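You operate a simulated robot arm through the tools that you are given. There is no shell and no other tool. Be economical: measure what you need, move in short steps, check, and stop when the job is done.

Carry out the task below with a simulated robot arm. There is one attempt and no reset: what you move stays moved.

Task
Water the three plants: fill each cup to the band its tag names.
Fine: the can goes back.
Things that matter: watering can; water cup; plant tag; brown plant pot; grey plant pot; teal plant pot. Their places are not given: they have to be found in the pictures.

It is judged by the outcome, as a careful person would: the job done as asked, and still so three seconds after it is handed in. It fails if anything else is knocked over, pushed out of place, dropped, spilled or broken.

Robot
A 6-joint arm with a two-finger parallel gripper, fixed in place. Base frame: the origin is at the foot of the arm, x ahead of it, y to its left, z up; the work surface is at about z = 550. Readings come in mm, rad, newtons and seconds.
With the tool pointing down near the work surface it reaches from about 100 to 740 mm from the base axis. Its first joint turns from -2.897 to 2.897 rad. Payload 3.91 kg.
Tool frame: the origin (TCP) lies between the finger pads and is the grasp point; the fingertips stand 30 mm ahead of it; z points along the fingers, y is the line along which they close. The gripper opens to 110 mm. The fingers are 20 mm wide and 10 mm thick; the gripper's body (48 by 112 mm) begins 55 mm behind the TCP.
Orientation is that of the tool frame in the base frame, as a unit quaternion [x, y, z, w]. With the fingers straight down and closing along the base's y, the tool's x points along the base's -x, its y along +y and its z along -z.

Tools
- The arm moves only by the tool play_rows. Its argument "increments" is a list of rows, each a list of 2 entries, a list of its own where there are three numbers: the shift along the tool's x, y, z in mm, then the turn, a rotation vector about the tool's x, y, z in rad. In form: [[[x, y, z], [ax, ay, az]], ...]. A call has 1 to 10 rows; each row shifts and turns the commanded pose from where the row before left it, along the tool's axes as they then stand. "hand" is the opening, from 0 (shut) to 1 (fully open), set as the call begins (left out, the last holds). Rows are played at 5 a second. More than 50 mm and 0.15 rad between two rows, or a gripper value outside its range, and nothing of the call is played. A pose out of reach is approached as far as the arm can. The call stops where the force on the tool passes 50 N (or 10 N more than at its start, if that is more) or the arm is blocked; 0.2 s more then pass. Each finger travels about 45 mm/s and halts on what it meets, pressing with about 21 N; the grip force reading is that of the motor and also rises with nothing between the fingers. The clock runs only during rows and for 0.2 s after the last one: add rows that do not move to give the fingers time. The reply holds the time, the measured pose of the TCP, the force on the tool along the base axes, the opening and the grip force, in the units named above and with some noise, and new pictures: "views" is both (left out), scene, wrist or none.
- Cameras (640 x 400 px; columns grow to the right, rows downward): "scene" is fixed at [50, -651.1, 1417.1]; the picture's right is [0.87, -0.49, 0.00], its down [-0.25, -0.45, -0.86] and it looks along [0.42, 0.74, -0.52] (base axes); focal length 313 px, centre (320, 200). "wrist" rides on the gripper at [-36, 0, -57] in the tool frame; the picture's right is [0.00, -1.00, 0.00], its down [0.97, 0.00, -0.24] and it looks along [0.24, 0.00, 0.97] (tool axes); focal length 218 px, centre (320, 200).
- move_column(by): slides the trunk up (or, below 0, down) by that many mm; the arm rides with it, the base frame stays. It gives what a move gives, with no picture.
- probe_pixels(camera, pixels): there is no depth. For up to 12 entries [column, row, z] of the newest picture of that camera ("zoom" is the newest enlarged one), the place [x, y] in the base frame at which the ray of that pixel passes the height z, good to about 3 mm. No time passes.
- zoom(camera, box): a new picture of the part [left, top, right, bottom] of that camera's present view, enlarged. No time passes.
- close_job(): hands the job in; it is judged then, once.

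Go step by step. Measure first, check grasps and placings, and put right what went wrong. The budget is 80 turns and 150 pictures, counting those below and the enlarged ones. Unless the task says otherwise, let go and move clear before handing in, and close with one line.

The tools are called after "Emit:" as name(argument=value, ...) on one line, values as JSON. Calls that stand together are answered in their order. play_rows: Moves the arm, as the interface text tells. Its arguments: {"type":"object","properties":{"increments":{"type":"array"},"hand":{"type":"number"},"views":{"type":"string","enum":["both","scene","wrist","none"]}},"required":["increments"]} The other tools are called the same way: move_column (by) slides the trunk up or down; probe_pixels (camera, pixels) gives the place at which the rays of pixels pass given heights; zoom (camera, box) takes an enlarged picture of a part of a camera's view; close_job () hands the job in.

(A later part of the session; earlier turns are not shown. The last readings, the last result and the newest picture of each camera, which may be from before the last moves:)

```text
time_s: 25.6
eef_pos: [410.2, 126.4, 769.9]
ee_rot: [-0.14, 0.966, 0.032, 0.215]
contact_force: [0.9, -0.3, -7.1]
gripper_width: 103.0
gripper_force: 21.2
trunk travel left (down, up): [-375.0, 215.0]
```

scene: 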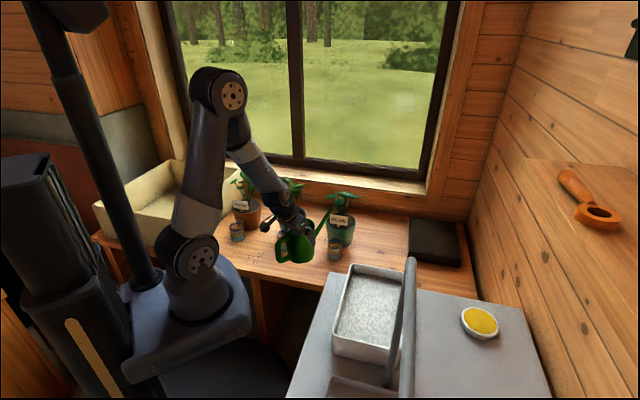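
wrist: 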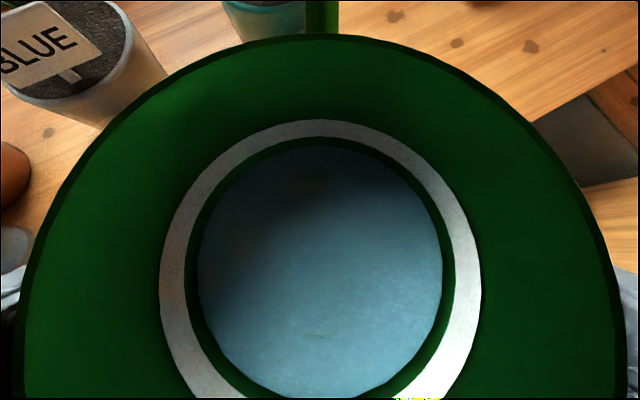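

Reachable again at this height. I descend with the column by 100 mm, then correct the tip sideways.

Emit:
move_column(by=-100)

Emit:
play_rows(increments=[[[-4.3, -4.5, 2], [0, 0, 0]], [[0, 0, 0], [0, 0, 0]]], views="both")

Emit:
zoom(camera="scene", box=[290, 195, 380, 265])

```text
time_s: 26.9
eef_pos: [410.4, 127.0, 671.3]
ee_rot: [-0.139, 0.966, 0.031, 0.215]
contact_force: [-0.4, 0.6, -7.9]
gripper_width: 103.2
gripper_force: 20.9
trunk travel left (down, up): [-275.0, 315.0]
```

```text
time_s: 27.5
eef_pos: [416.2, 123.4, 671.3]
ee_rot: [-0.139, 0.966, 0.031, 0.214]
contact_force: [0.6, 0.1, -8.1]
gripper_width: 103.0
gripper_force: 20.8
trunk travel left (down, up): [-275.0, 315.0]
```

scene: 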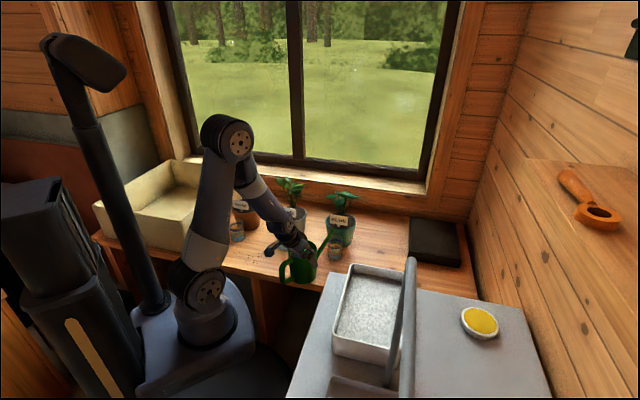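
wrist: 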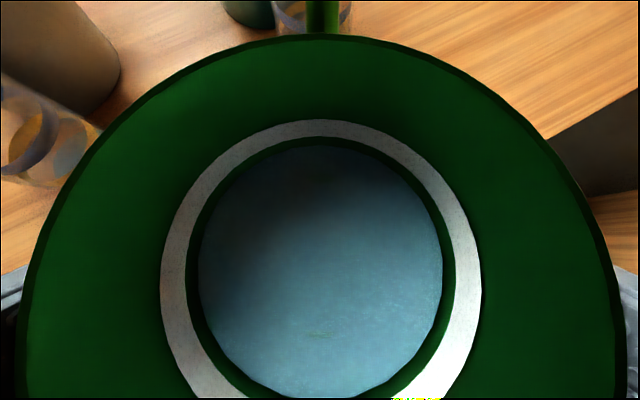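

```text
5.71 times, centred on (335, 230) of scene
```

zoom: 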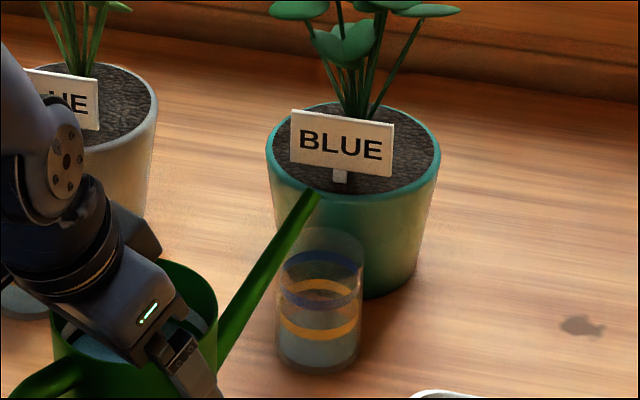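

The spout tip is over the cup's near side; wrist view hints the cup (cols 272–352) is a little left of the spout (col 324). I probe both to align.

Emit:
probe_pixels(camera="scene", pixels=[[333.9, 228.8, 697], [335.2, 238.7, 640], [335.2, 257, 550]])

Emit:
probe_pixels(camera="wrist", pixels=[[272, 10, 640], [352, 10, 640], [312, 30, 640], [324, 2, 675]])

Emit:
zoom(camera="wrist", box=[240, 0, 400, 60])

```text
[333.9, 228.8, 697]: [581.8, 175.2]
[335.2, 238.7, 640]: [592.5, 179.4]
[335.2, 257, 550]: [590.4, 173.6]
```

```text
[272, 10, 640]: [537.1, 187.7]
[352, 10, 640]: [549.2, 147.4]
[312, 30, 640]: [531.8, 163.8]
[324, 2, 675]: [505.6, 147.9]
```

```text
4.00 times, centred on (320, 30) of wrist
```

zoom: 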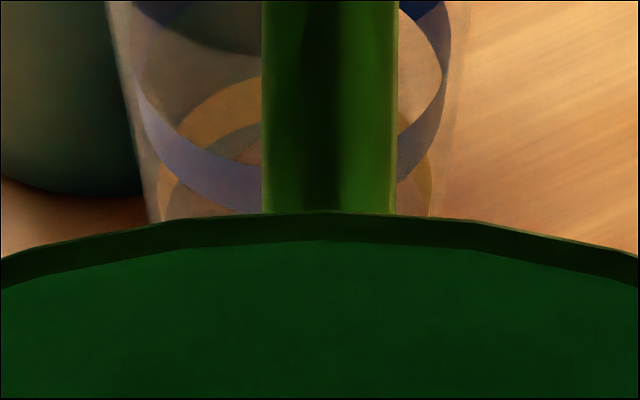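

Spout ≈3–6 mm right of the cup's centre line. I shift 3 mm left while tilting 0.30 rad about the tip (below the expected pour angle ≈0.37) and sinking it ~20 mm.

Emit:
play_rows(increments=[[[-1.5, 0.5, -4.9], [0, 0.05, 0]], [[-1.5, 0.5, -4.9], [0, 0.05, 0]], [[-1.5, 0.5, -4.9], [0, 0.05, 0]], [[-1.5, 0.5, -4.9], [0, 0.05, 0]], [[-1.5, 0.5, -4.9], [0, 0.05, 0]], [[-1.5, 0.5, -4.9], [0, 0.05, 0]], [[0, 0, 0], [0, 0, 0]]], views="scene")

Emit:
zoom(camera="scene", box=[290, 195, 380, 265])

```text
time_s: 29.1
eef_pos: [414.1, 127.5, 702.7]
ee_rot: [-0.143, 0.987, 0.01, 0.067]
contact_force: [0.1, -0.4, -6.6]
gripper_width: 103.2
gripper_force: 21.1
trunk travel left (down, up): [-275.0, 315.0]
```

scene: 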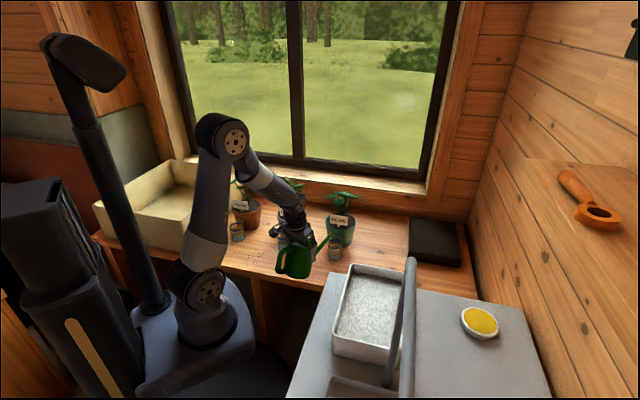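

```text
5.71 times, centred on (335, 230) of scene
```

zoom: 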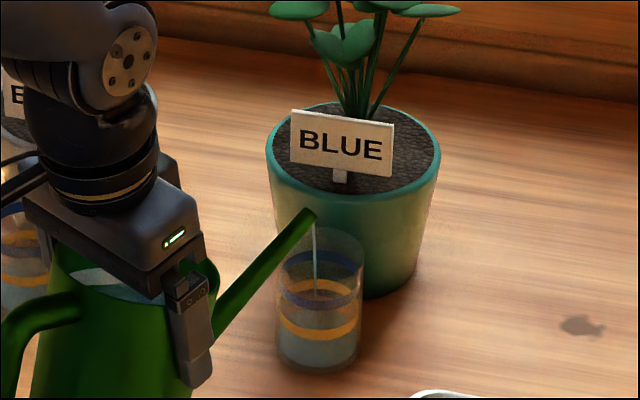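

A thin stream already falls from the tip (313,215) straight into the cup. I hold still for 1 s and watch the level.

Emit:
play_rows(increments=[[[0, 0, 0], [0, 0, 0]], [[0, 0, 0], [0, 0, 0]], [[0, 0, 0], [0, 0, 0]], [[0, 0, 0], [0, 0, 0]], [[0, 0, 0], [0, 0, 0]]], views="none")

Emit:
zoom(camera="scene", box=[310, 205, 360, 265])

```text
time_s: 30.3
eef_pos: [414.9, 127.2, 701.1]
ee_rot: [-0.141, 0.988, 0.01, 0.068]
contact_force: [0.0, -0.7, -7.1]
gripper_width: 102.9
gripper_force: 21.0
trunk travel left (down, up): [-275.0, 315.0]
```

```text
6.67 times, centred on (335, 235) of scene
```

zoom: 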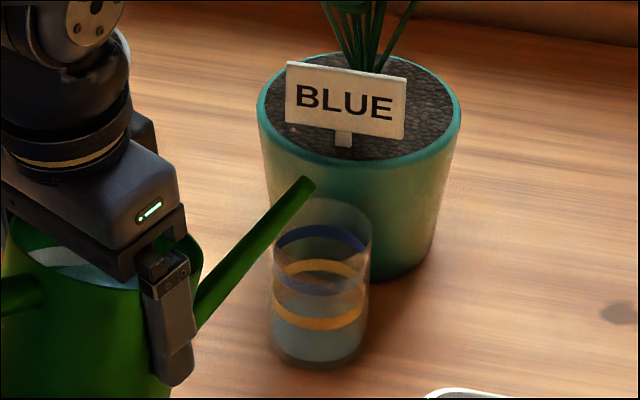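

The stream stopped at equilibrium; level is still just below the yellow band. I tilt 0.03 rad more, then wait and look.

Emit:
play_rows(increments=[[[-0.72, 0, -2.48], [0, 0.015, 0]], [[-0.72, 0, -2.48], [0, 0.015, 0]], [[0, 0, 0], [0, 0, 0]]], views="none")

Emit:
zoom(camera="scene", box=[310, 205, 360, 265])

Emit:
play_rows(increments=[[[0, 0, 0], [0, 0, 0]], [[0, 0, 0], [0, 0, 0]], [[0, 0, 0], [0, 0, 0]], [[0, 0, 0], [0, 0, 0]], [[0, 0, 0], [0, 0, 0]]], views="none")

Emit:
zoom(camera="scene", box=[310, 205, 360, 265])

```text
time_s: 31.1
eef_pos: [416.0, 126.6, 707.6]
ee_rot: [-0.142, 0.988, 0.008, 0.052]
contact_force: [0.5, 0.0, -7.3]
gripper_width: 102.9
gripper_force: 20.9
trunk travel left (down, up): [-275.0, 315.0]
```

```text
6.67 times, centred on (335, 235) of scene
```

zoom: 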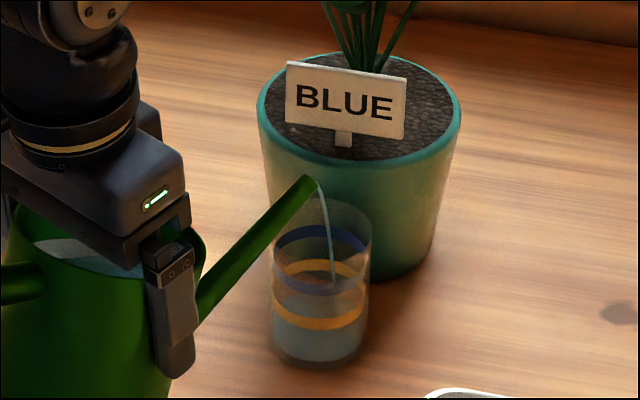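

```text
time_s: 32.3
eef_pos: [415.5, 126.1, 706.9]
ee_rot: [-0.143, 0.988, 0.008, 0.052]
contact_force: [0.0, 0.2, -7.6]
gripper_width: 102.9
gripper_force: 21.0
trunk travel left (down, up): [-275.0, 315.0]
```

```text
6.67 times, centred on (335, 235) of scene
```

zoom: 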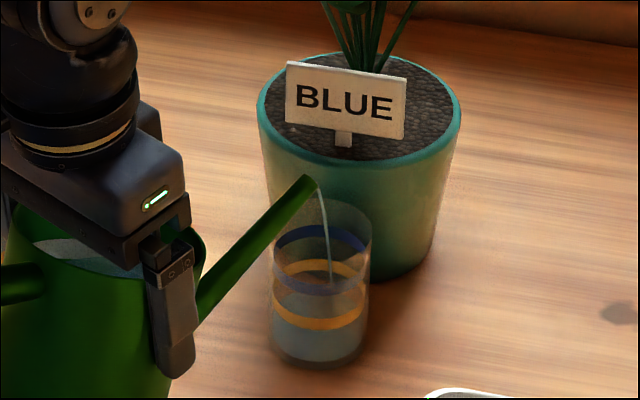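

The stream lands well inside the cup; level is creeping up to the yellow band. I wait 2 s more.

Emit:
play_rows(increments=[[[0, 0, 0], [0, 0, 0]], [[0, 0, 0], [0, 0, 0]], [[0, 0, 0], [0, 0, 0]], [[0, 0, 0], [0, 0, 0]], [[0, 0, 0], [0, 0, 0]], [[0, 0, 0], [0, 0, 0]], [[0, 0, 0], [0, 0, 0]], [[0, 0, 0], [0, 0, 0]], [[0, 0, 0], [0, 0, 0]], [[0, 0, 0], [0, 0, 0]]], views="none")

Emit:
zoom(camera="scene", box=[317, 225, 353, 265])

```text
time_s: 34.5
eef_pos: [415.5, 127.0, 706.7]
ee_rot: [-0.143, 0.988, 0.008, 0.053]
contact_force: [-0.2, -0.1, -6.9]
gripper_width: 103.0
gripper_force: 21.3
trunk travel left (down, up): [-275.0, 315.0]
```

```text
10.00 times, centred on (335, 245) of scene
```

zoom: 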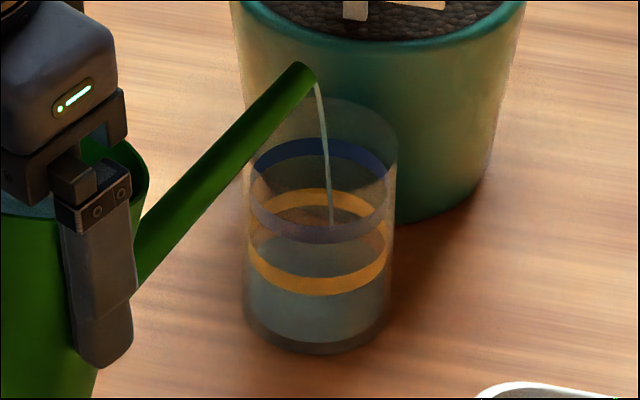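

I enlarge further to read the water surface.

Emit:
zoom(camera="scene", box=[323, 233, 347, 248])

Emit:
zoom(camera="scene", box=[323, 246, 347, 261])

```text
16.00 times, centred on (335, 240) of scene
```

zoom: 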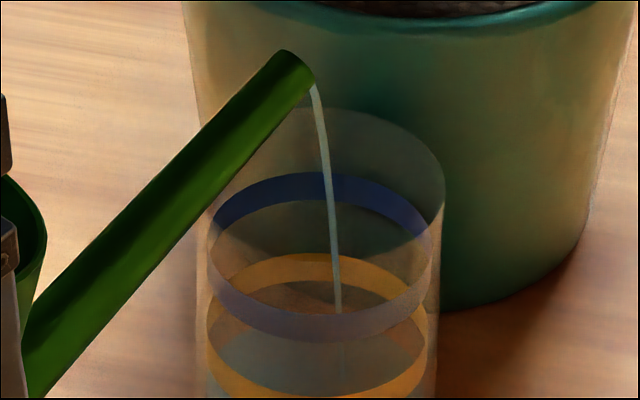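

```text
16.00 times, centred on (335, 254) of scene
```

zoom: 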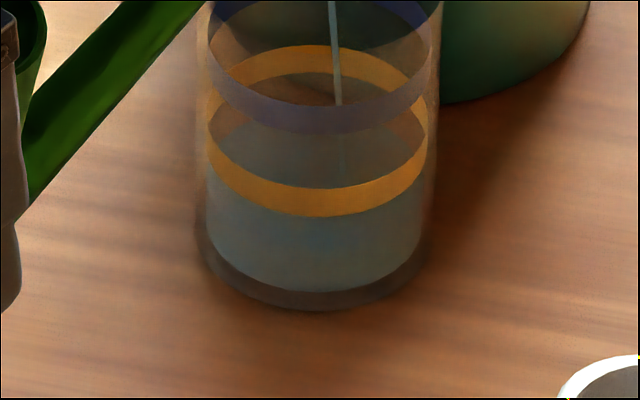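

The water's back edge (row 108 in the 16× view) is ~10 mm below the yellow band; the stream hits the surface's centre. The flow is slow, so I tilt 0.03 rad more and wait.

Emit:
play_rows(increments=[[[-0.72, 0, -2.48], [0, 0.015, 0]], [[-0.72, 0, -2.48], [0, 0.015, 0]], [[0, 0, 0], [0, 0, 0]], [[0, 0, 0], [0, 0, 0]], [[0, 0, 0], [0, 0, 0]], [[0, 0, 0], [0, 0, 0]], [[0, 0, 0], [0, 0, 0]], [[0, 0, 0], [0, 0, 0]], [[0, 0, 0], [0, 0, 0]], [[0, 0, 0], [0, 0, 0]]], views="none")

Emit:
zoom(camera="scene", box=[320, 235, 350, 260])

```text
time_s: 36.7
eef_pos: [415.2, 127.0, 711.6]
ee_rot: [-0.142, 0.989, 0.005, 0.037]
contact_force: [-0.5, 0.0, -7.5]
gripper_width: 102.9
gripper_force: 20.9
trunk travel left (down, up): [-275.0, 315.0]
```

```text
16.00 times, centred on (335, 248) of scene
```

zoom: 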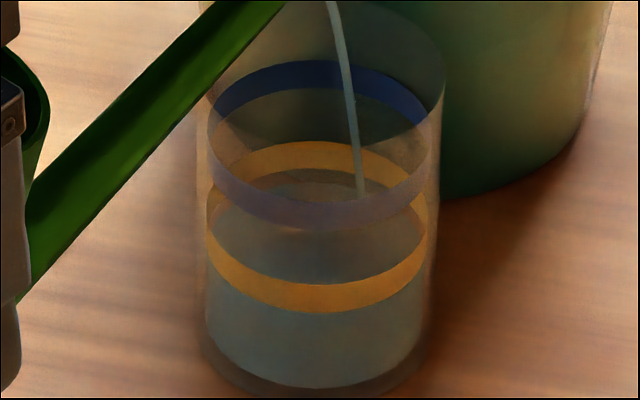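

Level rose ~6 mm in 2 s; it's now ~4 mm below the yellow band. I keep pouring 2 s.

Emit:
play_rows(increments=[[[0, 0, 0], [0, 0, 0]], [[0, 0, 0], [0, 0, 0]], [[0, 0, 0], [0, 0, 0]], [[0, 0, 0], [0, 0, 0]], [[0, 0, 0], [0, 0, 0]], [[0, 0, 0], [0, 0, 0]], [[0, 0, 0], [0, 0, 0]], [[0, 0, 0], [0, 0, 0]], [[0, 0, 0], [0, 0, 0]], [[0, 0, 0], [0, 0, 0]]], views="none")

Emit:
zoom(camera="scene", box=[320, 235, 350, 260])

```text
time_s: 38.9
eef_pos: [417.2, 126.8, 711.8]
ee_rot: [-0.143, 0.989, 0.005, 0.038]
contact_force: [-0.5, 0.8, -6.4]
gripper_width: 103.2
gripper_force: 20.5
trunk travel left (down, up): [-275.0, 315.0]
```

```text
16.00 times, centred on (335, 248) of scene
```

zoom: 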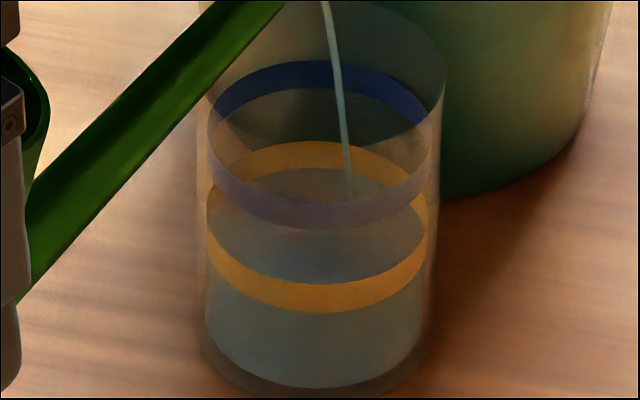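

Level has reached the yellow band's lower edge (back edge row ~168; blue centre is row 75). I tilt 0.04 more and wait 2 s.

Emit:
play_rows(increments=[[[-0.96, 0, -3.3], [0, 0.02, 0]], [[-0.96, 0, -3.3], [0, 0.02, 0]], [[0, 0, 0], [0, 0, 0]], [[0, 0, 0], [0, 0, 0]], [[0, 0, 0], [0, 0, 0]], [[0, 0, 0], [0, 0, 0]], [[0, 0, 0], [0, 0, 0]], [[0, 0, 0], [0, 0, 0]], [[0, 0, 0], [0, 0, 0]], [[0, 0, 0], [0, 0, 0]]], views="none")

Emit:
zoom(camera="scene", box=[320, 235, 350, 260])

```text
time_s: 41.1
eef_pos: [418.1, 126.6, 719.2]
ee_rot: [-0.143, 0.99, 0.003, 0.018]
contact_force: [-0.3, 1.2, -8.0]
gripper_width: 103.3
gripper_force: 21.0
trunk travel left (down, up): [-275.0, 315.0]
```

```text
16.00 times, centred on (335, 248) of scene
```

zoom: 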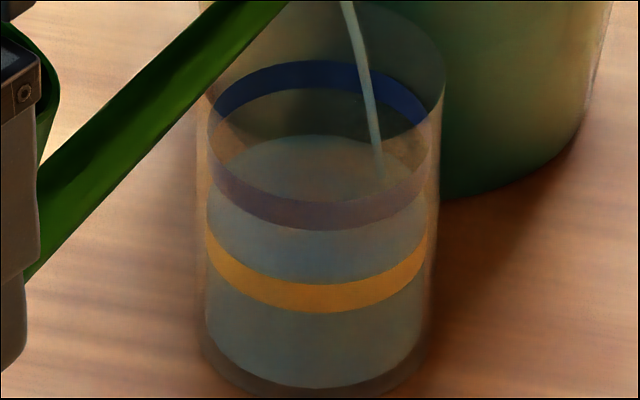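

Level rose to row 135 (needs 75). The stream lands somewhat far side (x 380), so I pull back 4 mm and keep pouring 2 s.

Emit:
play_rows(increments=[[[2, 0, 0], [0, 0, 0]], [[2, 0, 0], [0, 0, 0]], [[0, 0, 0], [0, 0, 0]], [[0, 0, 0], [0, 0, 0]], [[0, 0, 0], [0, 0, 0]], [[0, 0, 0], [0, 0, 0]], [[0, 0, 0], [0, 0, 0]], [[0, 0, 0], [0, 0, 0]], [[0, 0, 0], [0, 0, 0]], [[0, 0, 0], [0, 0, 0]]], views="none")

Emit:
zoom(camera="scene", box=[320, 235, 350, 260])

```text
time_s: 43.3
eef_pos: [414.9, 125.6, 718.3]
ee_rot: [-0.142, 0.99, 0.002, 0.018]
contact_force: [0.1, 0.3, -7.3]
gripper_width: 103.0
gripper_force: 21.5
trunk travel left (down, up): [-275.0, 315.0]
```

```text
16.00 times, centred on (335, 248) of scene
```

zoom: 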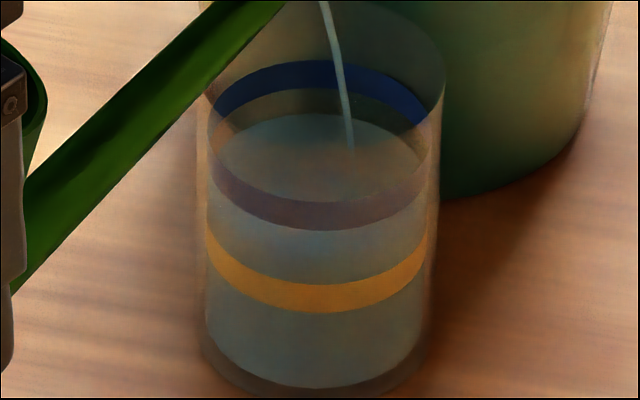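

Level now row 113. I add 0.015 rad and wait ~1.8 s.

Emit:
play_rows(increments=[[[-0.72, 0, -2.48], [0, 0.015, 0]], [[0, 0, 0], [0, 0, 0]], [[0, 0, 0], [0, 0, 0]], [[0, 0, 0], [0, 0, 0]], [[0, 0, 0], [0, 0, 0]], [[0, 0, 0], [0, 0, 0]], [[0, 0, 0], [0, 0, 0]], [[0, 0, 0], [0, 0, 0]]], views="none")

Emit:
zoom(camera="scene", box=[320, 235, 350, 260])

```text
time_s: 45.1
eef_pos: [415.0, 125.3, 720.5]
ee_rot: [-0.143, 0.99, 0.001, 0.01]
contact_force: [-0.1, 0.5, -6.5]
gripper_width: 102.8
gripper_force: 21.0
trunk travel left (down, up): [-275.0, 315.0]
```

```text
16.00 times, centred on (335, 248) of scene
```

zoom: 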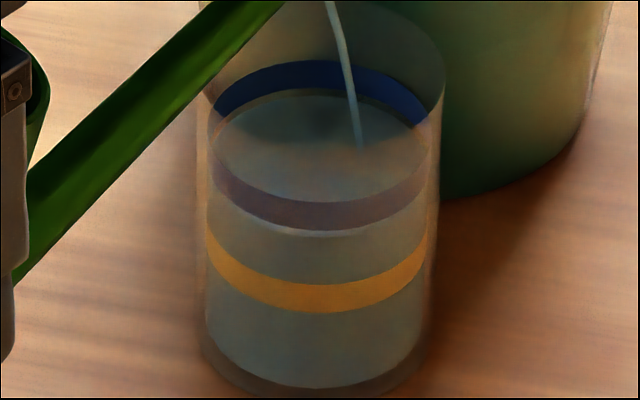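

Level is ~2 mm below the blue band's lower edge; ~6 mm to its centre. I wait 1.4 s.

Emit:
play_rows(increments=[[[0, 0, 0], [0, 0, 0]], [[0, 0, 0], [0, 0, 0]], [[0, 0, 0], [0, 0, 0]], [[0, 0, 0], [0, 0, 0]], [[0, 0, 0], [0, 0, 0]], [[0, 0, 0], [0, 0, 0]]], views="none")

Emit:
zoom(camera="scene", box=[320, 235, 350, 260])

```text
time_s: 46.5
eef_pos: [415.0, 125.6, 721.5]
ee_rot: [-0.142, 0.99, 0.001, 0.01]
contact_force: [-0.3, 0.1, -6.1]
gripper_width: 102.9
gripper_force: 20.8
trunk travel left (down, up): [-275.0, 315.0]
```

```text
16.00 times, centred on (335, 248) of scene
```

zoom: 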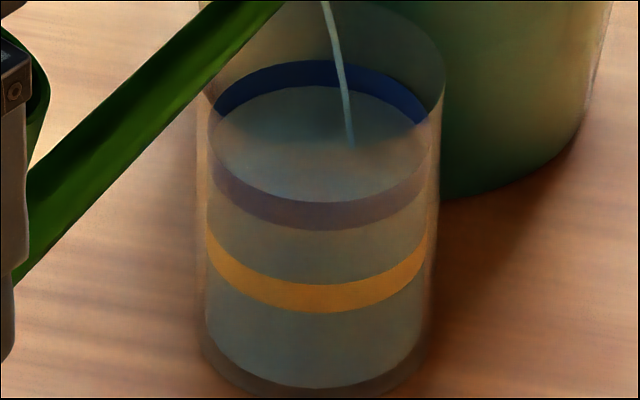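

Level is just inside the blue band's lower edge (row 86). I pour ~1.2 s more, then tilt back 0.24 rad about the tip.

Emit:
play_rows(increments=[[[0, 0, 0], [0, 0, 0]], [[0, 0, 0], [0, 0, 0]], [[0, 0, 0], [0, 0, 0]], [[0, 0, 0], [0, 0, 0]], [[0, 0, 0], [0, 0, 0]], [[2.5, 0, 10], [0, -0.06, 0]], [[2.5, 0, 10], [0, -0.06, 0]], [[2.5, 0, 10], [0, -0.06, 0]], [[2.5, 0, 10], [0, -0.06, 0]], [[0, 0, 0], [0, 0, 0]]], views="scene")

Emit:
zoom(camera="scene", box=[320, 235, 350, 260])

```text
time_s: 48.7
eef_pos: [408.4, 124.1, 680.7]
ee_rot: [-0.141, 0.981, 0.019, 0.129]
contact_force: [0.4, 0.0, -5.4]
gripper_width: 102.9
gripper_force: 21.2
trunk travel left (down, up): [-275.0, 315.0]
```

scene: 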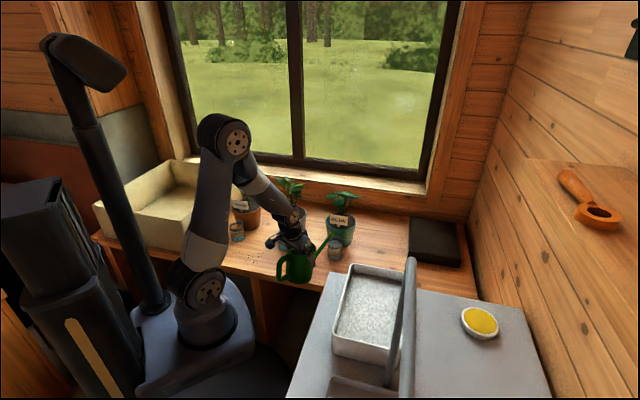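

```text
16.00 times, centred on (335, 248) of scene
```

zoom: 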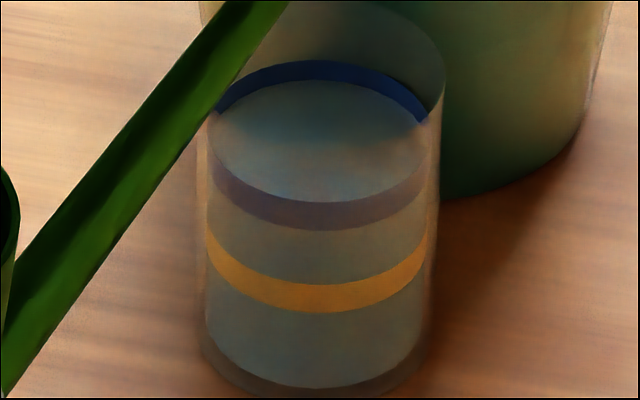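

Cup 3's level sits in the blue band (back edge row 80 of band 60–90) and the stream has stopped. Next I raise the can 100 mm, back off and turn toward cup 2.

Emit:
play_rows(increments=[[[-5.1, 0, -19.3], [0, 0, 0]], [[-5.1, 0, -19.3], [0, 0, 0]], [[-5.1, 0, -19.3], [0, 0, 0]], [[-5.1, 0, -19.3], [0, 0, 0]], [[-5.1, 0, -19.3], [0, 0, 0]], [[24, 0, -6.4], [0, 0, 0]], [[24, 0, -6.4], [0, 0, 0]]], views="none")

Emit:
play_rows(increments=[[[0, 0, 0], [-0.0315, 0, -0.1185]], [[0, 0, 0], [-0.0315, 0, -0.1185]], [[0, 0, 0], [-0.0315, 0, -0.1185]], [[1.8, 33.2, -0.5], [0, 0, 0]], [[1.8, 33.2, -0.5], [0, 0, 0]], [[1.8, 33.2, -0.5], [0, 0, 0]], [[1.8, 33.2, -0.5], [0, 0, 0]]], views="both")

Emit:
zoom(camera="scene", box=[230, 180, 360, 262])

```text
time_s: 50.3
eef_pos: [361.6, 110.2, 779.9]
ee_rot: [-0.142, 0.981, 0.019, 0.129]
contact_force: [-0.3, 0.3, -6.0]
gripper_width: 102.7
gripper_force: 21.0
trunk travel left (down, up): [-275.0, 315.0]
```

```text
time_s: 51.9
eef_pos: [273.1, 209.8, 778.6]
ee_rot: [-0.318, 0.939, 0.042, 0.124]
contact_force: [0.4, 0.0, -6.7]
gripper_width: 103.0
gripper_force: 21.5
trunk travel left (down, up): [-275.0, 315.0]
```

scene: 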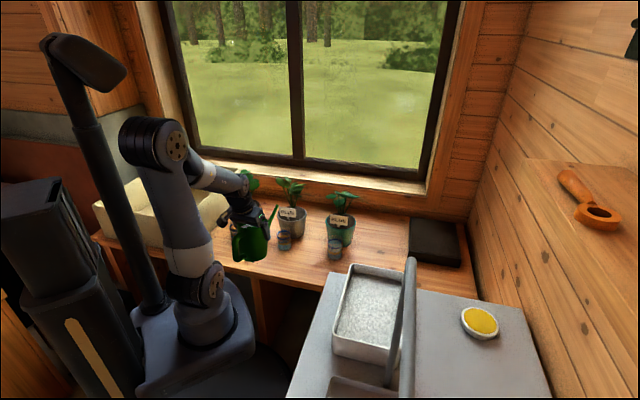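
wrist: 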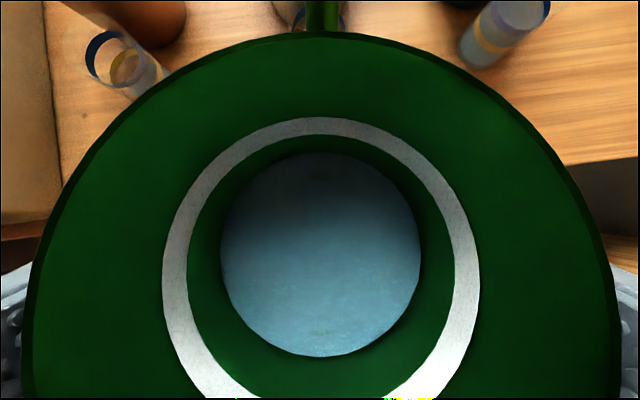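

```text
4.88 times, centred on (295, 221) of scene
```

zoom: 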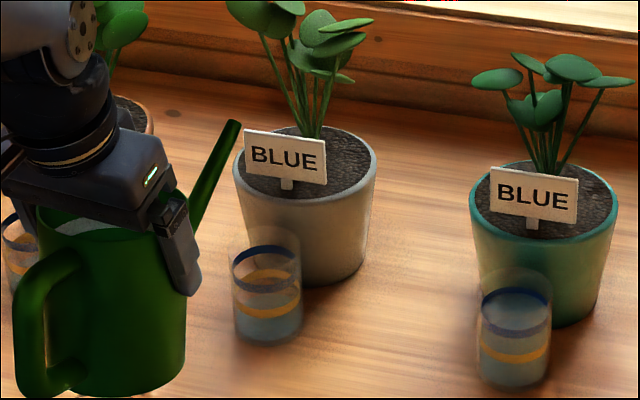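

The can faces cup 2. I probe the tip pixel (277.8,205.4) against my prediction (409,315,774.6).

Emit:
probe_pixels(camera="scene", pixels=[[277.8, 205.4, 774.6], [277.8, 205.4, 780]])

Emit:
zoom(camera="wrist", box=[240, 0, 400, 60])

Emit:
zoom(camera="scene", box=[268, 220, 300, 258])

```text
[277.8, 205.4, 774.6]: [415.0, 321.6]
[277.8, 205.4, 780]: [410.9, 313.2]
```

```text
4.00 times, centred on (320, 30) of wrist
```

zoom: 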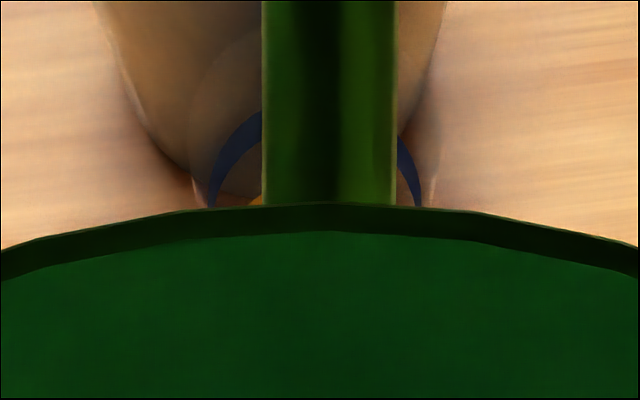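

```text
10.53 times, centred on (284, 239) of scene
```

zoom: 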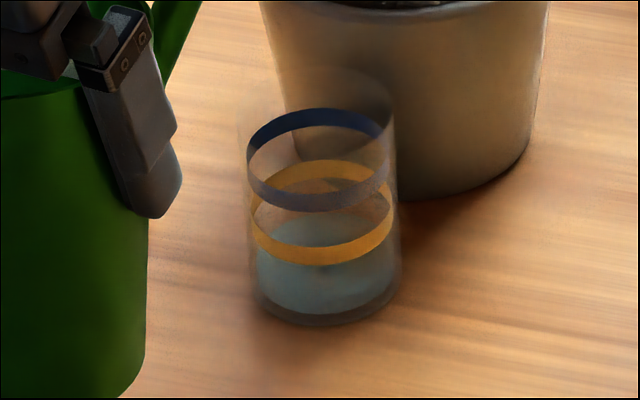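

Laterally the cup's centre is ~2.5 mm left of the spout. I advance 13 mm, shift 2.5 mm and lower the column 100 mm.

Emit:
play_rows(increments=[[[-12.6, 2.5, 3.3], [0, 0, 0]]], views="none")

Emit:
move_column(by=-100)

Emit:
play_rows(increments=[[[0, 0, 0], [0, 0, 0]]], views="both")

Emit:
zoom(camera="scene", box=[255, 210, 315, 258])

```text
time_s: 52.3
eef_pos: [281.7, 221.5, 779.0]
ee_rot: [-0.319, 0.939, 0.041, 0.124]
contact_force: [-0.2, -0.8, -7.0]
gripper_width: 103.0
gripper_force: 20.4
trunk travel left (down, up): [-275.0, 315.0]
```

```text
time_s: 53.7
eef_pos: [281.9, 221.2, 678.7]
ee_rot: [-0.319, 0.939, 0.041, 0.123]
contact_force: [-0.9, 0.4, -6.8]
gripper_width: 103.0
gripper_force: 21.1
trunk travel left (down, up): [-175.0, 415.0]
```

```text
time_s: 54.1
eef_pos: [282.0, 223.1, 679.4]
ee_rot: [-0.319, 0.939, 0.042, 0.124]
contact_force: [1.1, -0.4, -6.0]
gripper_width: 102.7
gripper_force: 20.3
trunk travel left (down, up): [-175.0, 415.0]
```

scene: 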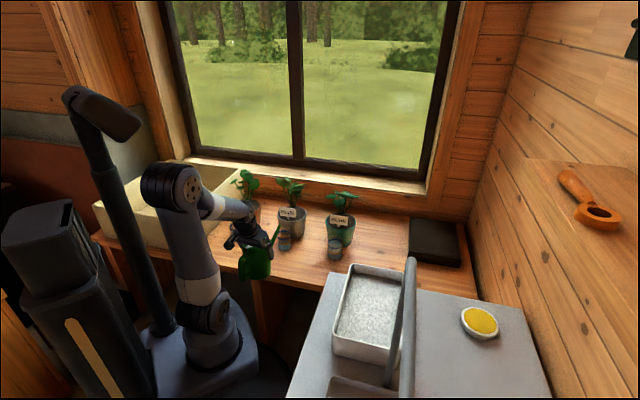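
wrist: 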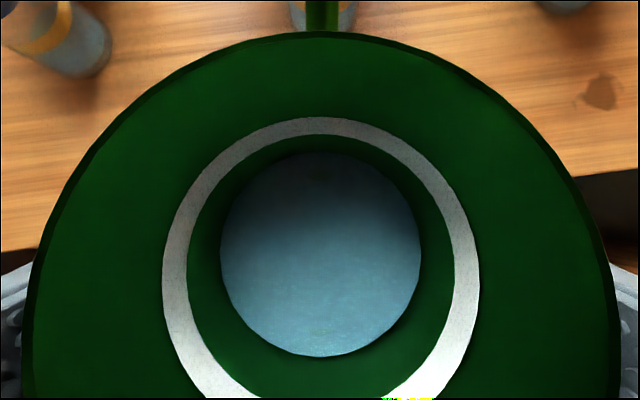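

```text
8.33 times, centred on (285, 234) of scene
```

zoom: 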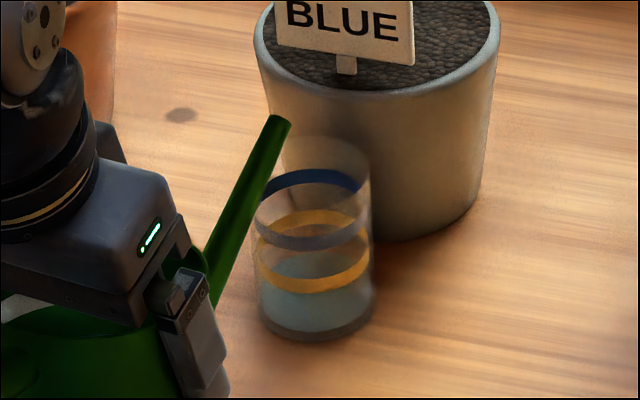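

I probe the tip at the expected height to confirm it's over the cup.

Emit:
probe_pixels(camera="scene", pixels=[[280.7, 224.6, 675], [284.3, 229.9, 640], [284.7, 247.8, 550]])

Emit:
zoom(camera="wrist", box=[240, 0, 400, 60])

```text
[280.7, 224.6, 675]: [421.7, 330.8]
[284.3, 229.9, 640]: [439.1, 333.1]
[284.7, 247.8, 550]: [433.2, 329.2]
```

```text
4.00 times, centred on (320, 30) of wrist
```

zoom: 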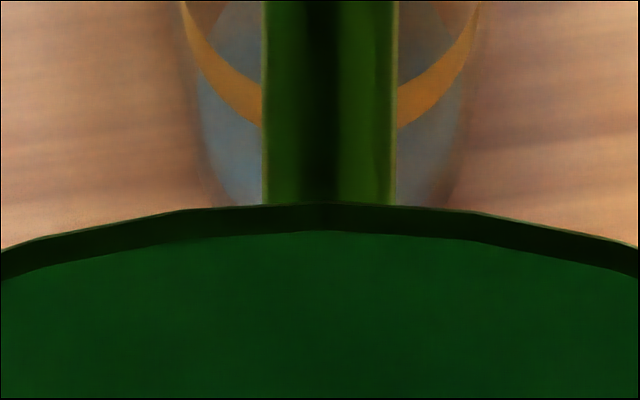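

Alignment is good laterally; the tip is ~14 mm short of centre, which suits the stream. I tilt about the tip to just below the last pour angle.

Emit:
play_rows(increments=[[[-2.3, -0.5, -7.4], [0, 0.045, 0]], [[-2.3, -0.5, -7.4], [0, 0.045, 0]], [[-2.3, 0, -7.4], [0, 0.045, 0]], [[-2.3, 0, -7.4], [0, 0.045, 0]], [[-2.3, 0, -7.4], [0, 0.045, 0]], [[0, 0, 0], [0, 0, 0]], [[0, 0, 0], [0, 0, 0]]], views="scene")

Emit:
zoom(camera="scene", box=[265, 215, 305, 258])

```text
time_s: 55.7
eef_pos: [287.1, 223.9, 718.5]
ee_rot: [-0.321, 0.947, 0.005, 0.018]
contact_force: [0.5, -0.3, -6.4]
gripper_width: 103.0
gripper_force: 21.0
trunk travel left (down, up): [-175.0, 415.0]
```

scene: 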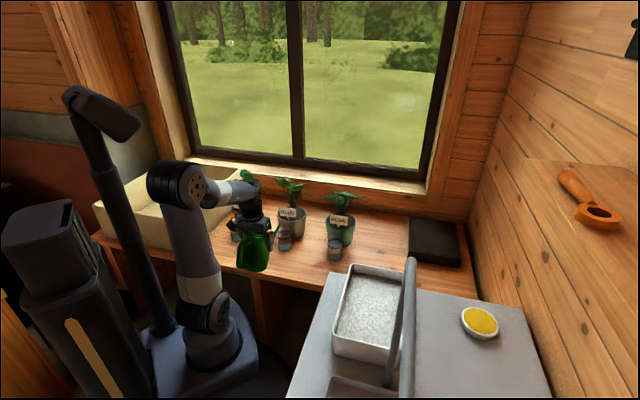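

```text
9.30 times, centred on (285, 236) of scene
```

zoom: 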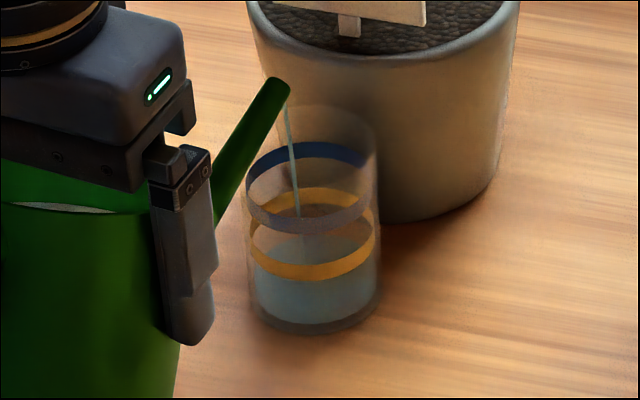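

The stream falls inside the cup, slightly near side (x 298 vs centre 312). I advance 4 mm, tilt 0.03 more, and wait 1.6 s.

Emit:
play_rows(increments=[[[-2.7, 0, -2.48], [0, 0.015, 0]], [[-2.7, 0, -2.48], [0, 0.015, 0]], [[0, 0, 0], [0, 0, 0]], [[0, 0, 0], [0, 0, 0]], [[0, 0, 0], [0, 0, 0]], [[0, 0, 0], [0, 0, 0]], [[0, 0, 0], [0, 0, 0]], [[0, 0, 0], [0, 0, 0]]], views="none")

Emit:
zoom(camera="scene", box=[270, 226, 300, 251])

```text
time_s: 57.5
eef_pos: [289.9, 228.1, 722.0]
ee_rot: [-0.321, 0.947, 0.002, 0.004]
contact_force: [-0.3, 0.2, -5.1]
gripper_width: 102.8
gripper_force: 20.6
trunk travel left (down, up): [-175.0, 415.0]
```

```text
16.00 times, centred on (285, 238) of scene
```

zoom: 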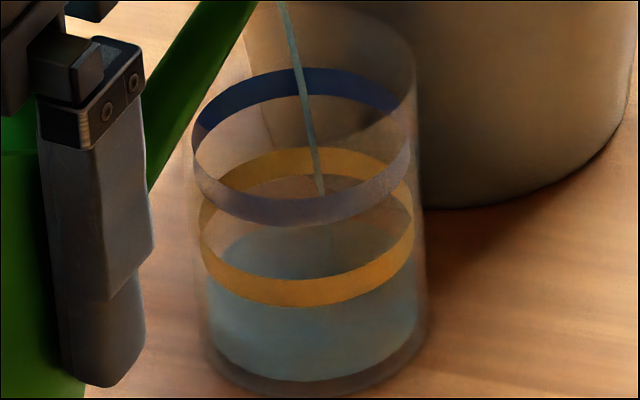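

The stream lands centrally; level is still ~12 mm below the yellow band. I tilt 0.045 more and wait 2 s.

Emit:
play_rows(increments=[[[-1.1, 0, -3.7], [0, 0.0225, 0]], [[-1.1, 0, -3.7], [0, 0.0225, 0]], [[0, 0, 0], [0, 0, 0]], [[0, 0, 0], [0, 0, 0]], [[0, 0, 0], [0, 0, 0]], [[0, 0, 0], [0, 0, 0]], [[0, 0, 0], [0, 0, 0]], [[0, 0, 0], [0, 0, 0]], [[0, 0, 0], [0, 0, 0]], [[0, 0, 0], [0, 0, 0]]], views="none")

Emit:
zoom(camera="scene", box=[270, 226, 300, 251])

```text
time_s: 59.7
eef_pos: [291.6, 228.4, 731.4]
ee_rot: [-0.321, 0.947, -0.006, -0.018]
contact_force: [0.4, -0.6, -6.0]
gripper_width: 102.8
gripper_force: 21.2
trunk travel left (down, up): [-175.0, 415.0]
```

```text
16.00 times, centred on (285, 238) of scene
```

zoom: 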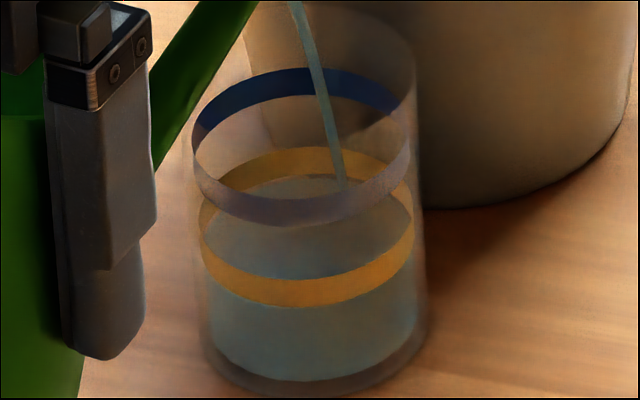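

Level is at the yellow band's lower edge (row ~180; blue centre row 82). I keep pouring 2 s.

Emit:
play_rows(increments=[[[0, 0, 0], [0, 0, 0]], [[0, 0, 0], [0, 0, 0]], [[0, 0, 0], [0, 0, 0]], [[0, 0, 0], [0, 0, 0]], [[0, 0, 0], [0, 0, 0]], [[0, 0, 0], [0, 0, 0]], [[0, 0, 0], [0, 0, 0]], [[0, 0, 0], [0, 0, 0]], [[0, 0, 0], [0, 0, 0]], [[0, 0, 0], [0, 0, 0]]], views="none")

Emit:
zoom(camera="scene", box=[270, 226, 300, 251])

```text
time_s: 61.9
eef_pos: [291.7, 229.3, 730.0]
ee_rot: [-0.322, 0.947, -0.006, -0.019]
contact_force: [0.8, -0.1, -5.5]
gripper_width: 103.0
gripper_force: 21.4
trunk travel left (down, up): [-175.0, 415.0]
```

```text
16.00 times, centred on (285, 238) of scene
```

zoom: 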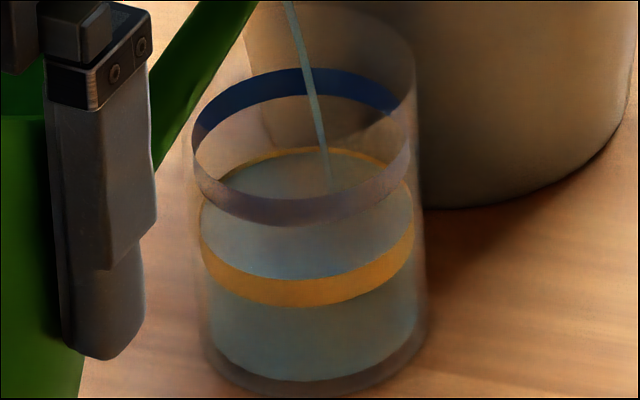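

Level is at the top of the yellow band (row 150). I tilt 0.04 more and wait 2 s.

Emit:
play_rows(increments=[[[-0.96, 0, -3.3], [0, 0.02, 0]], [[-0.96, 0, -3.3], [0, 0.02, 0]], [[0, 0, 0], [0, 0, 0]], [[0, 0, 0], [0, 0, 0]], [[0, 0, 0], [0, 0, 0]], [[0, 0, 0], [0, 0, 0]], [[0, 0, 0], [0, 0, 0]], [[0, 0, 0], [0, 0, 0]], [[0, 0, 0], [0, 0, 0]], [[0, 0, 0], [0, 0, 0]]], views="none")

Emit:
zoom(camera="scene", box=[270, 226, 300, 251])

```text
time_s: 64.1
eef_pos: [294.6, 228.4, 735.9]
ee_rot: [-0.321, 0.946, -0.013, -0.037]
contact_force: [0.0, -0.4, -5.4]
gripper_width: 102.8
gripper_force: 21.1
trunk travel left (down, up): [-175.0, 415.0]
```

```text
16.00 times, centred on (285, 238) of scene
```

zoom: 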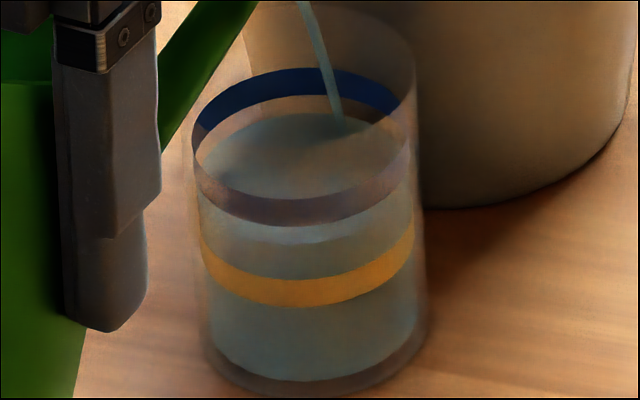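

Level ~16 px (5 mm) under the blue band's lower edge. I pour 1.2 s more.

Emit:
play_rows(increments=[[[0, 0, 0], [0, 0, 0]], [[0, 0, 0], [0, 0, 0]], [[0, 0, 0], [0, 0, 0]], [[0, 0, 0], [0, 0, 0]], [[0, 0, 0], [0, 0, 0]]], views="none")

Emit:
zoom(camera="scene", box=[270, 226, 300, 251])

```text
time_s: 65.3
eef_pos: [294.7, 229.4, 736.0]
ee_rot: [-0.321, 0.946, -0.013, -0.037]
contact_force: [-0.1, 0.2, -5.2]
gripper_width: 102.9
gripper_force: 21.1
trunk travel left (down, up): [-175.0, 415.0]
```

```text
16.00 times, centred on (285, 238) of scene
```

zoom: 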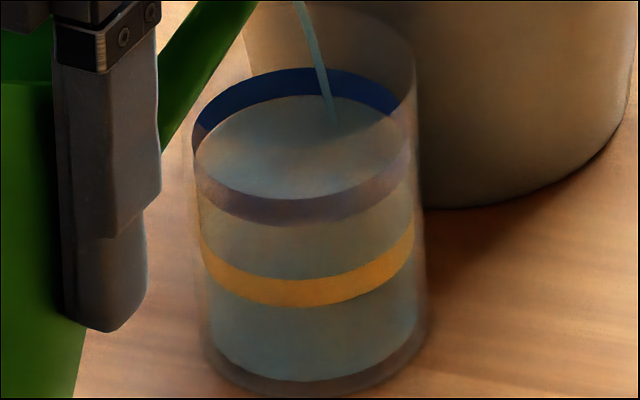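

Level at the band's lower edge (row 96). I pour 1 s more and tilt back 0.24 rad.

Emit:
play_rows(increments=[[[0, 0, 0], [0, 0, 0]], [[0, 0, 0], [0, 0, 0]], [[0, 0, 0], [0, 0, 0]], [[0, 0, 0], [0, 0, 0]], [[0, 0, 0], [0, 0, 0]], [[2.5, 0, 10], [0, -0.06, 0]], [[2.5, 0, 10], [0, -0.06, 0]], [[2.5, 0, 10], [0, -0.06, 0]], [[2.5, 0, 10], [0, -0.06, 0]], [[0, 0, 0], [0, 0, 0]]], views="scene")

Emit:
zoom(camera="scene", box=[270, 226, 300, 251])

```text
time_s: 67.5
eef_pos: [287.5, 225.2, 696.2]
ee_rot: [-0.32, 0.944, 0.026, 0.078]
contact_force: [-0.1, 0.3, -5.5]
gripper_width: 102.7
gripper_force: 21.4
trunk travel left (down, up): [-175.0, 415.0]
```

scene: 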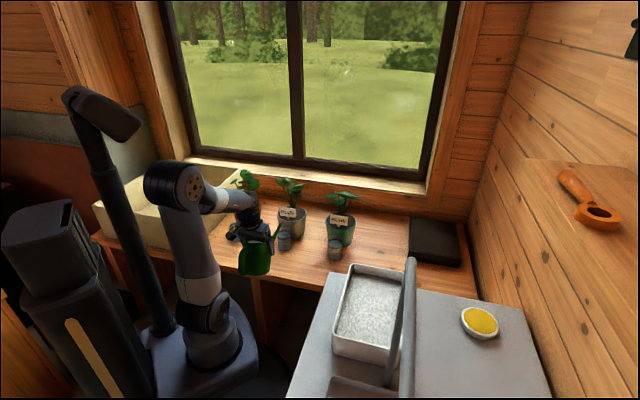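

```text
16.00 times, centred on (285, 238) of scene
```

zoom: 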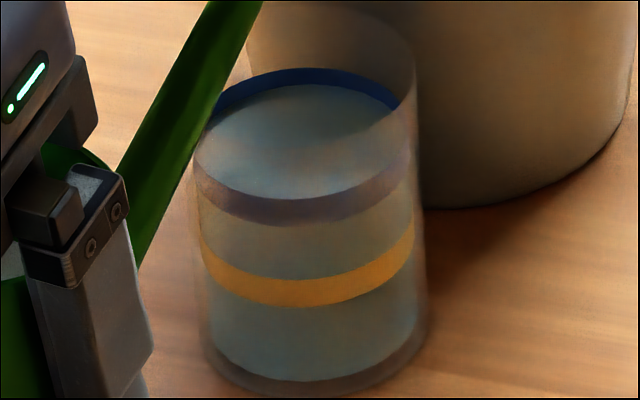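

Cup 2's level is at the middle of the blue band (row 84 vs centre 82), no stream. I raise the column 110 mm and look around for the way to cup 1 (the beige bin).

Emit:
move_column(by=110)

Emit:
play_rows(increments=[[[10, 0, 0], [0, 0, 0]], [[10, 0, 0], [0, 0, 0]]], views="both")

Emit:
zoom(camera="scene", box=[80, 150, 260, 262])

```text
time_s: 68.9
eef_pos: [288.0, 224.1, 807.8]
ee_rot: [-0.32, 0.944, 0.026, 0.077]
contact_force: [-0.4, 0.6, -4.2]
gripper_width: 102.7
gripper_force: 21.3
trunk travel left (down, up): [-285.0, 305.0]
```

```text
time_s: 69.5
eef_pos: [272.5, 212.7, 803.5]
ee_rot: [-0.32, 0.944, 0.026, 0.077]
contact_force: [-0.7, 0.6, -6.1]
gripper_width: 103.0
gripper_force: 21.4
trunk travel left (down, up): [-285.0, 305.0]
```

scene: 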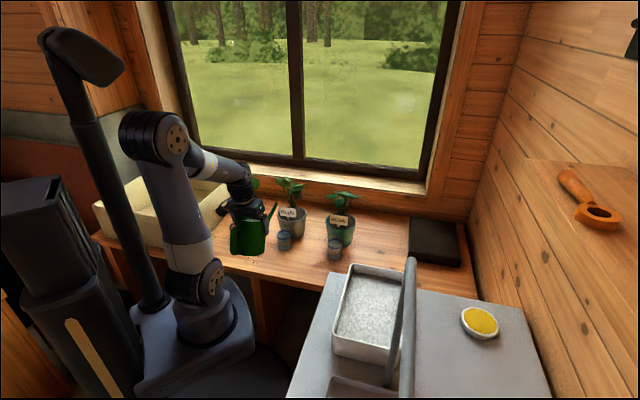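
wrist: 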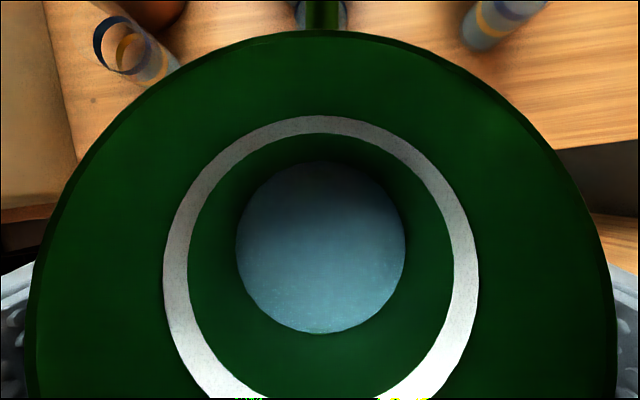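

```text
3.56 times, centred on (170, 206) of scene
```

zoom: 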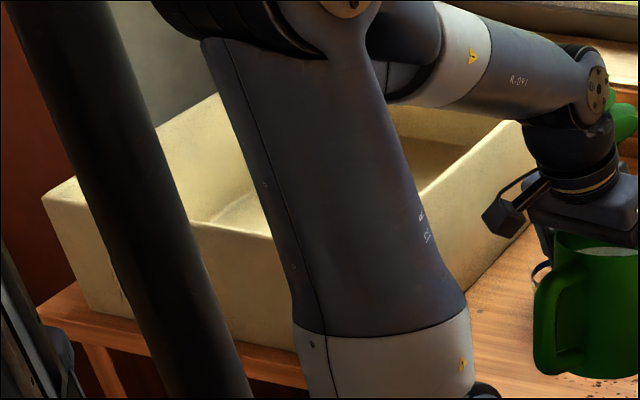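

I probe the bin's base line, and cup 1's rim, from this wrist view.

Emit:
probe_pixels(camera="wrist", pixels=[[45, 2, 550], [60, 80, 550], [77, 160, 550], [20, 210, 550], [118, 43, 640], [145, 62, 600], [322, 8, 640]])

Emit:
probe_pixels(camera="scene", pixels=[[211.6, 229.9, 550], [229, 213.9, 550], [229, 185, 640]])

```text
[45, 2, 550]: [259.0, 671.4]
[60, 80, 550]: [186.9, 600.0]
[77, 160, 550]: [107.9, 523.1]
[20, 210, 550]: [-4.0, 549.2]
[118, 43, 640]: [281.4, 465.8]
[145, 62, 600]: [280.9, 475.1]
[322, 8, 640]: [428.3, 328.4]
```

```text
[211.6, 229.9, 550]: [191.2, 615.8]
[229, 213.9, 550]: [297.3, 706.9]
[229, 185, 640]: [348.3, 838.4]
```

The bin wall lies along y ≈ x+414, so a 45° heading at TCP ≈ (150,363) leaves ample clearance. I turn to 45° and move sideways to just short of cup 1.

Emit:
play_rows(increments=[[[0, 0, 0], [-0.0213, 0, -0.1299]], [[1.1, 20, 0], [0, 0, 0]], [[1.1, 35, 0], [0, 0, 0]], [[1.1, 35, 0], [0, 0, 0]], [[1.1, 35, 0], [0, 0, 0]], [[1.1, 35, 0], [0, 0, 0]], [[0, 32.9, -1], [0, 0, 0]], [[0, 0, 0], [0, 0, 0]]], views="both")

Emit:
zoom(camera="scene", box=[195, 175, 285, 250])

```text
time_s: 71.3
eef_pos: [131.3, 345.2, 802.9]
ee_rot: [-0.382, 0.921, 0.031, 0.076]
contact_force: [0.3, 0.2, -5.8]
gripper_width: 102.8
gripper_force: 21.1
trunk travel left (down, up): [-285.0, 305.0]
```

scene: 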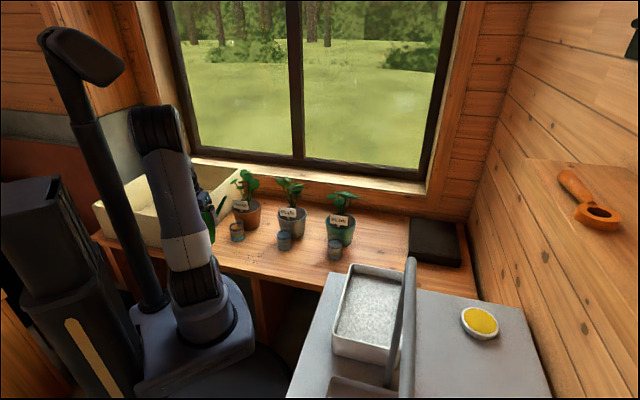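
wrist: 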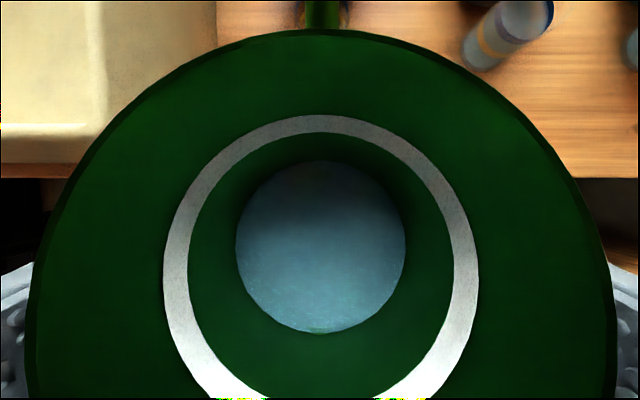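

```text
5.33 times, centred on (240, 212) of scene
```

zoom: 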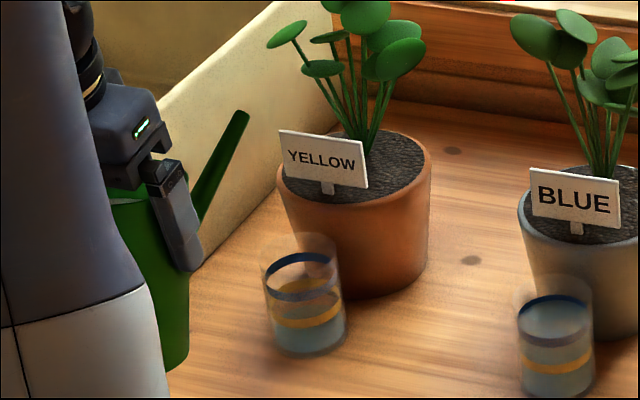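

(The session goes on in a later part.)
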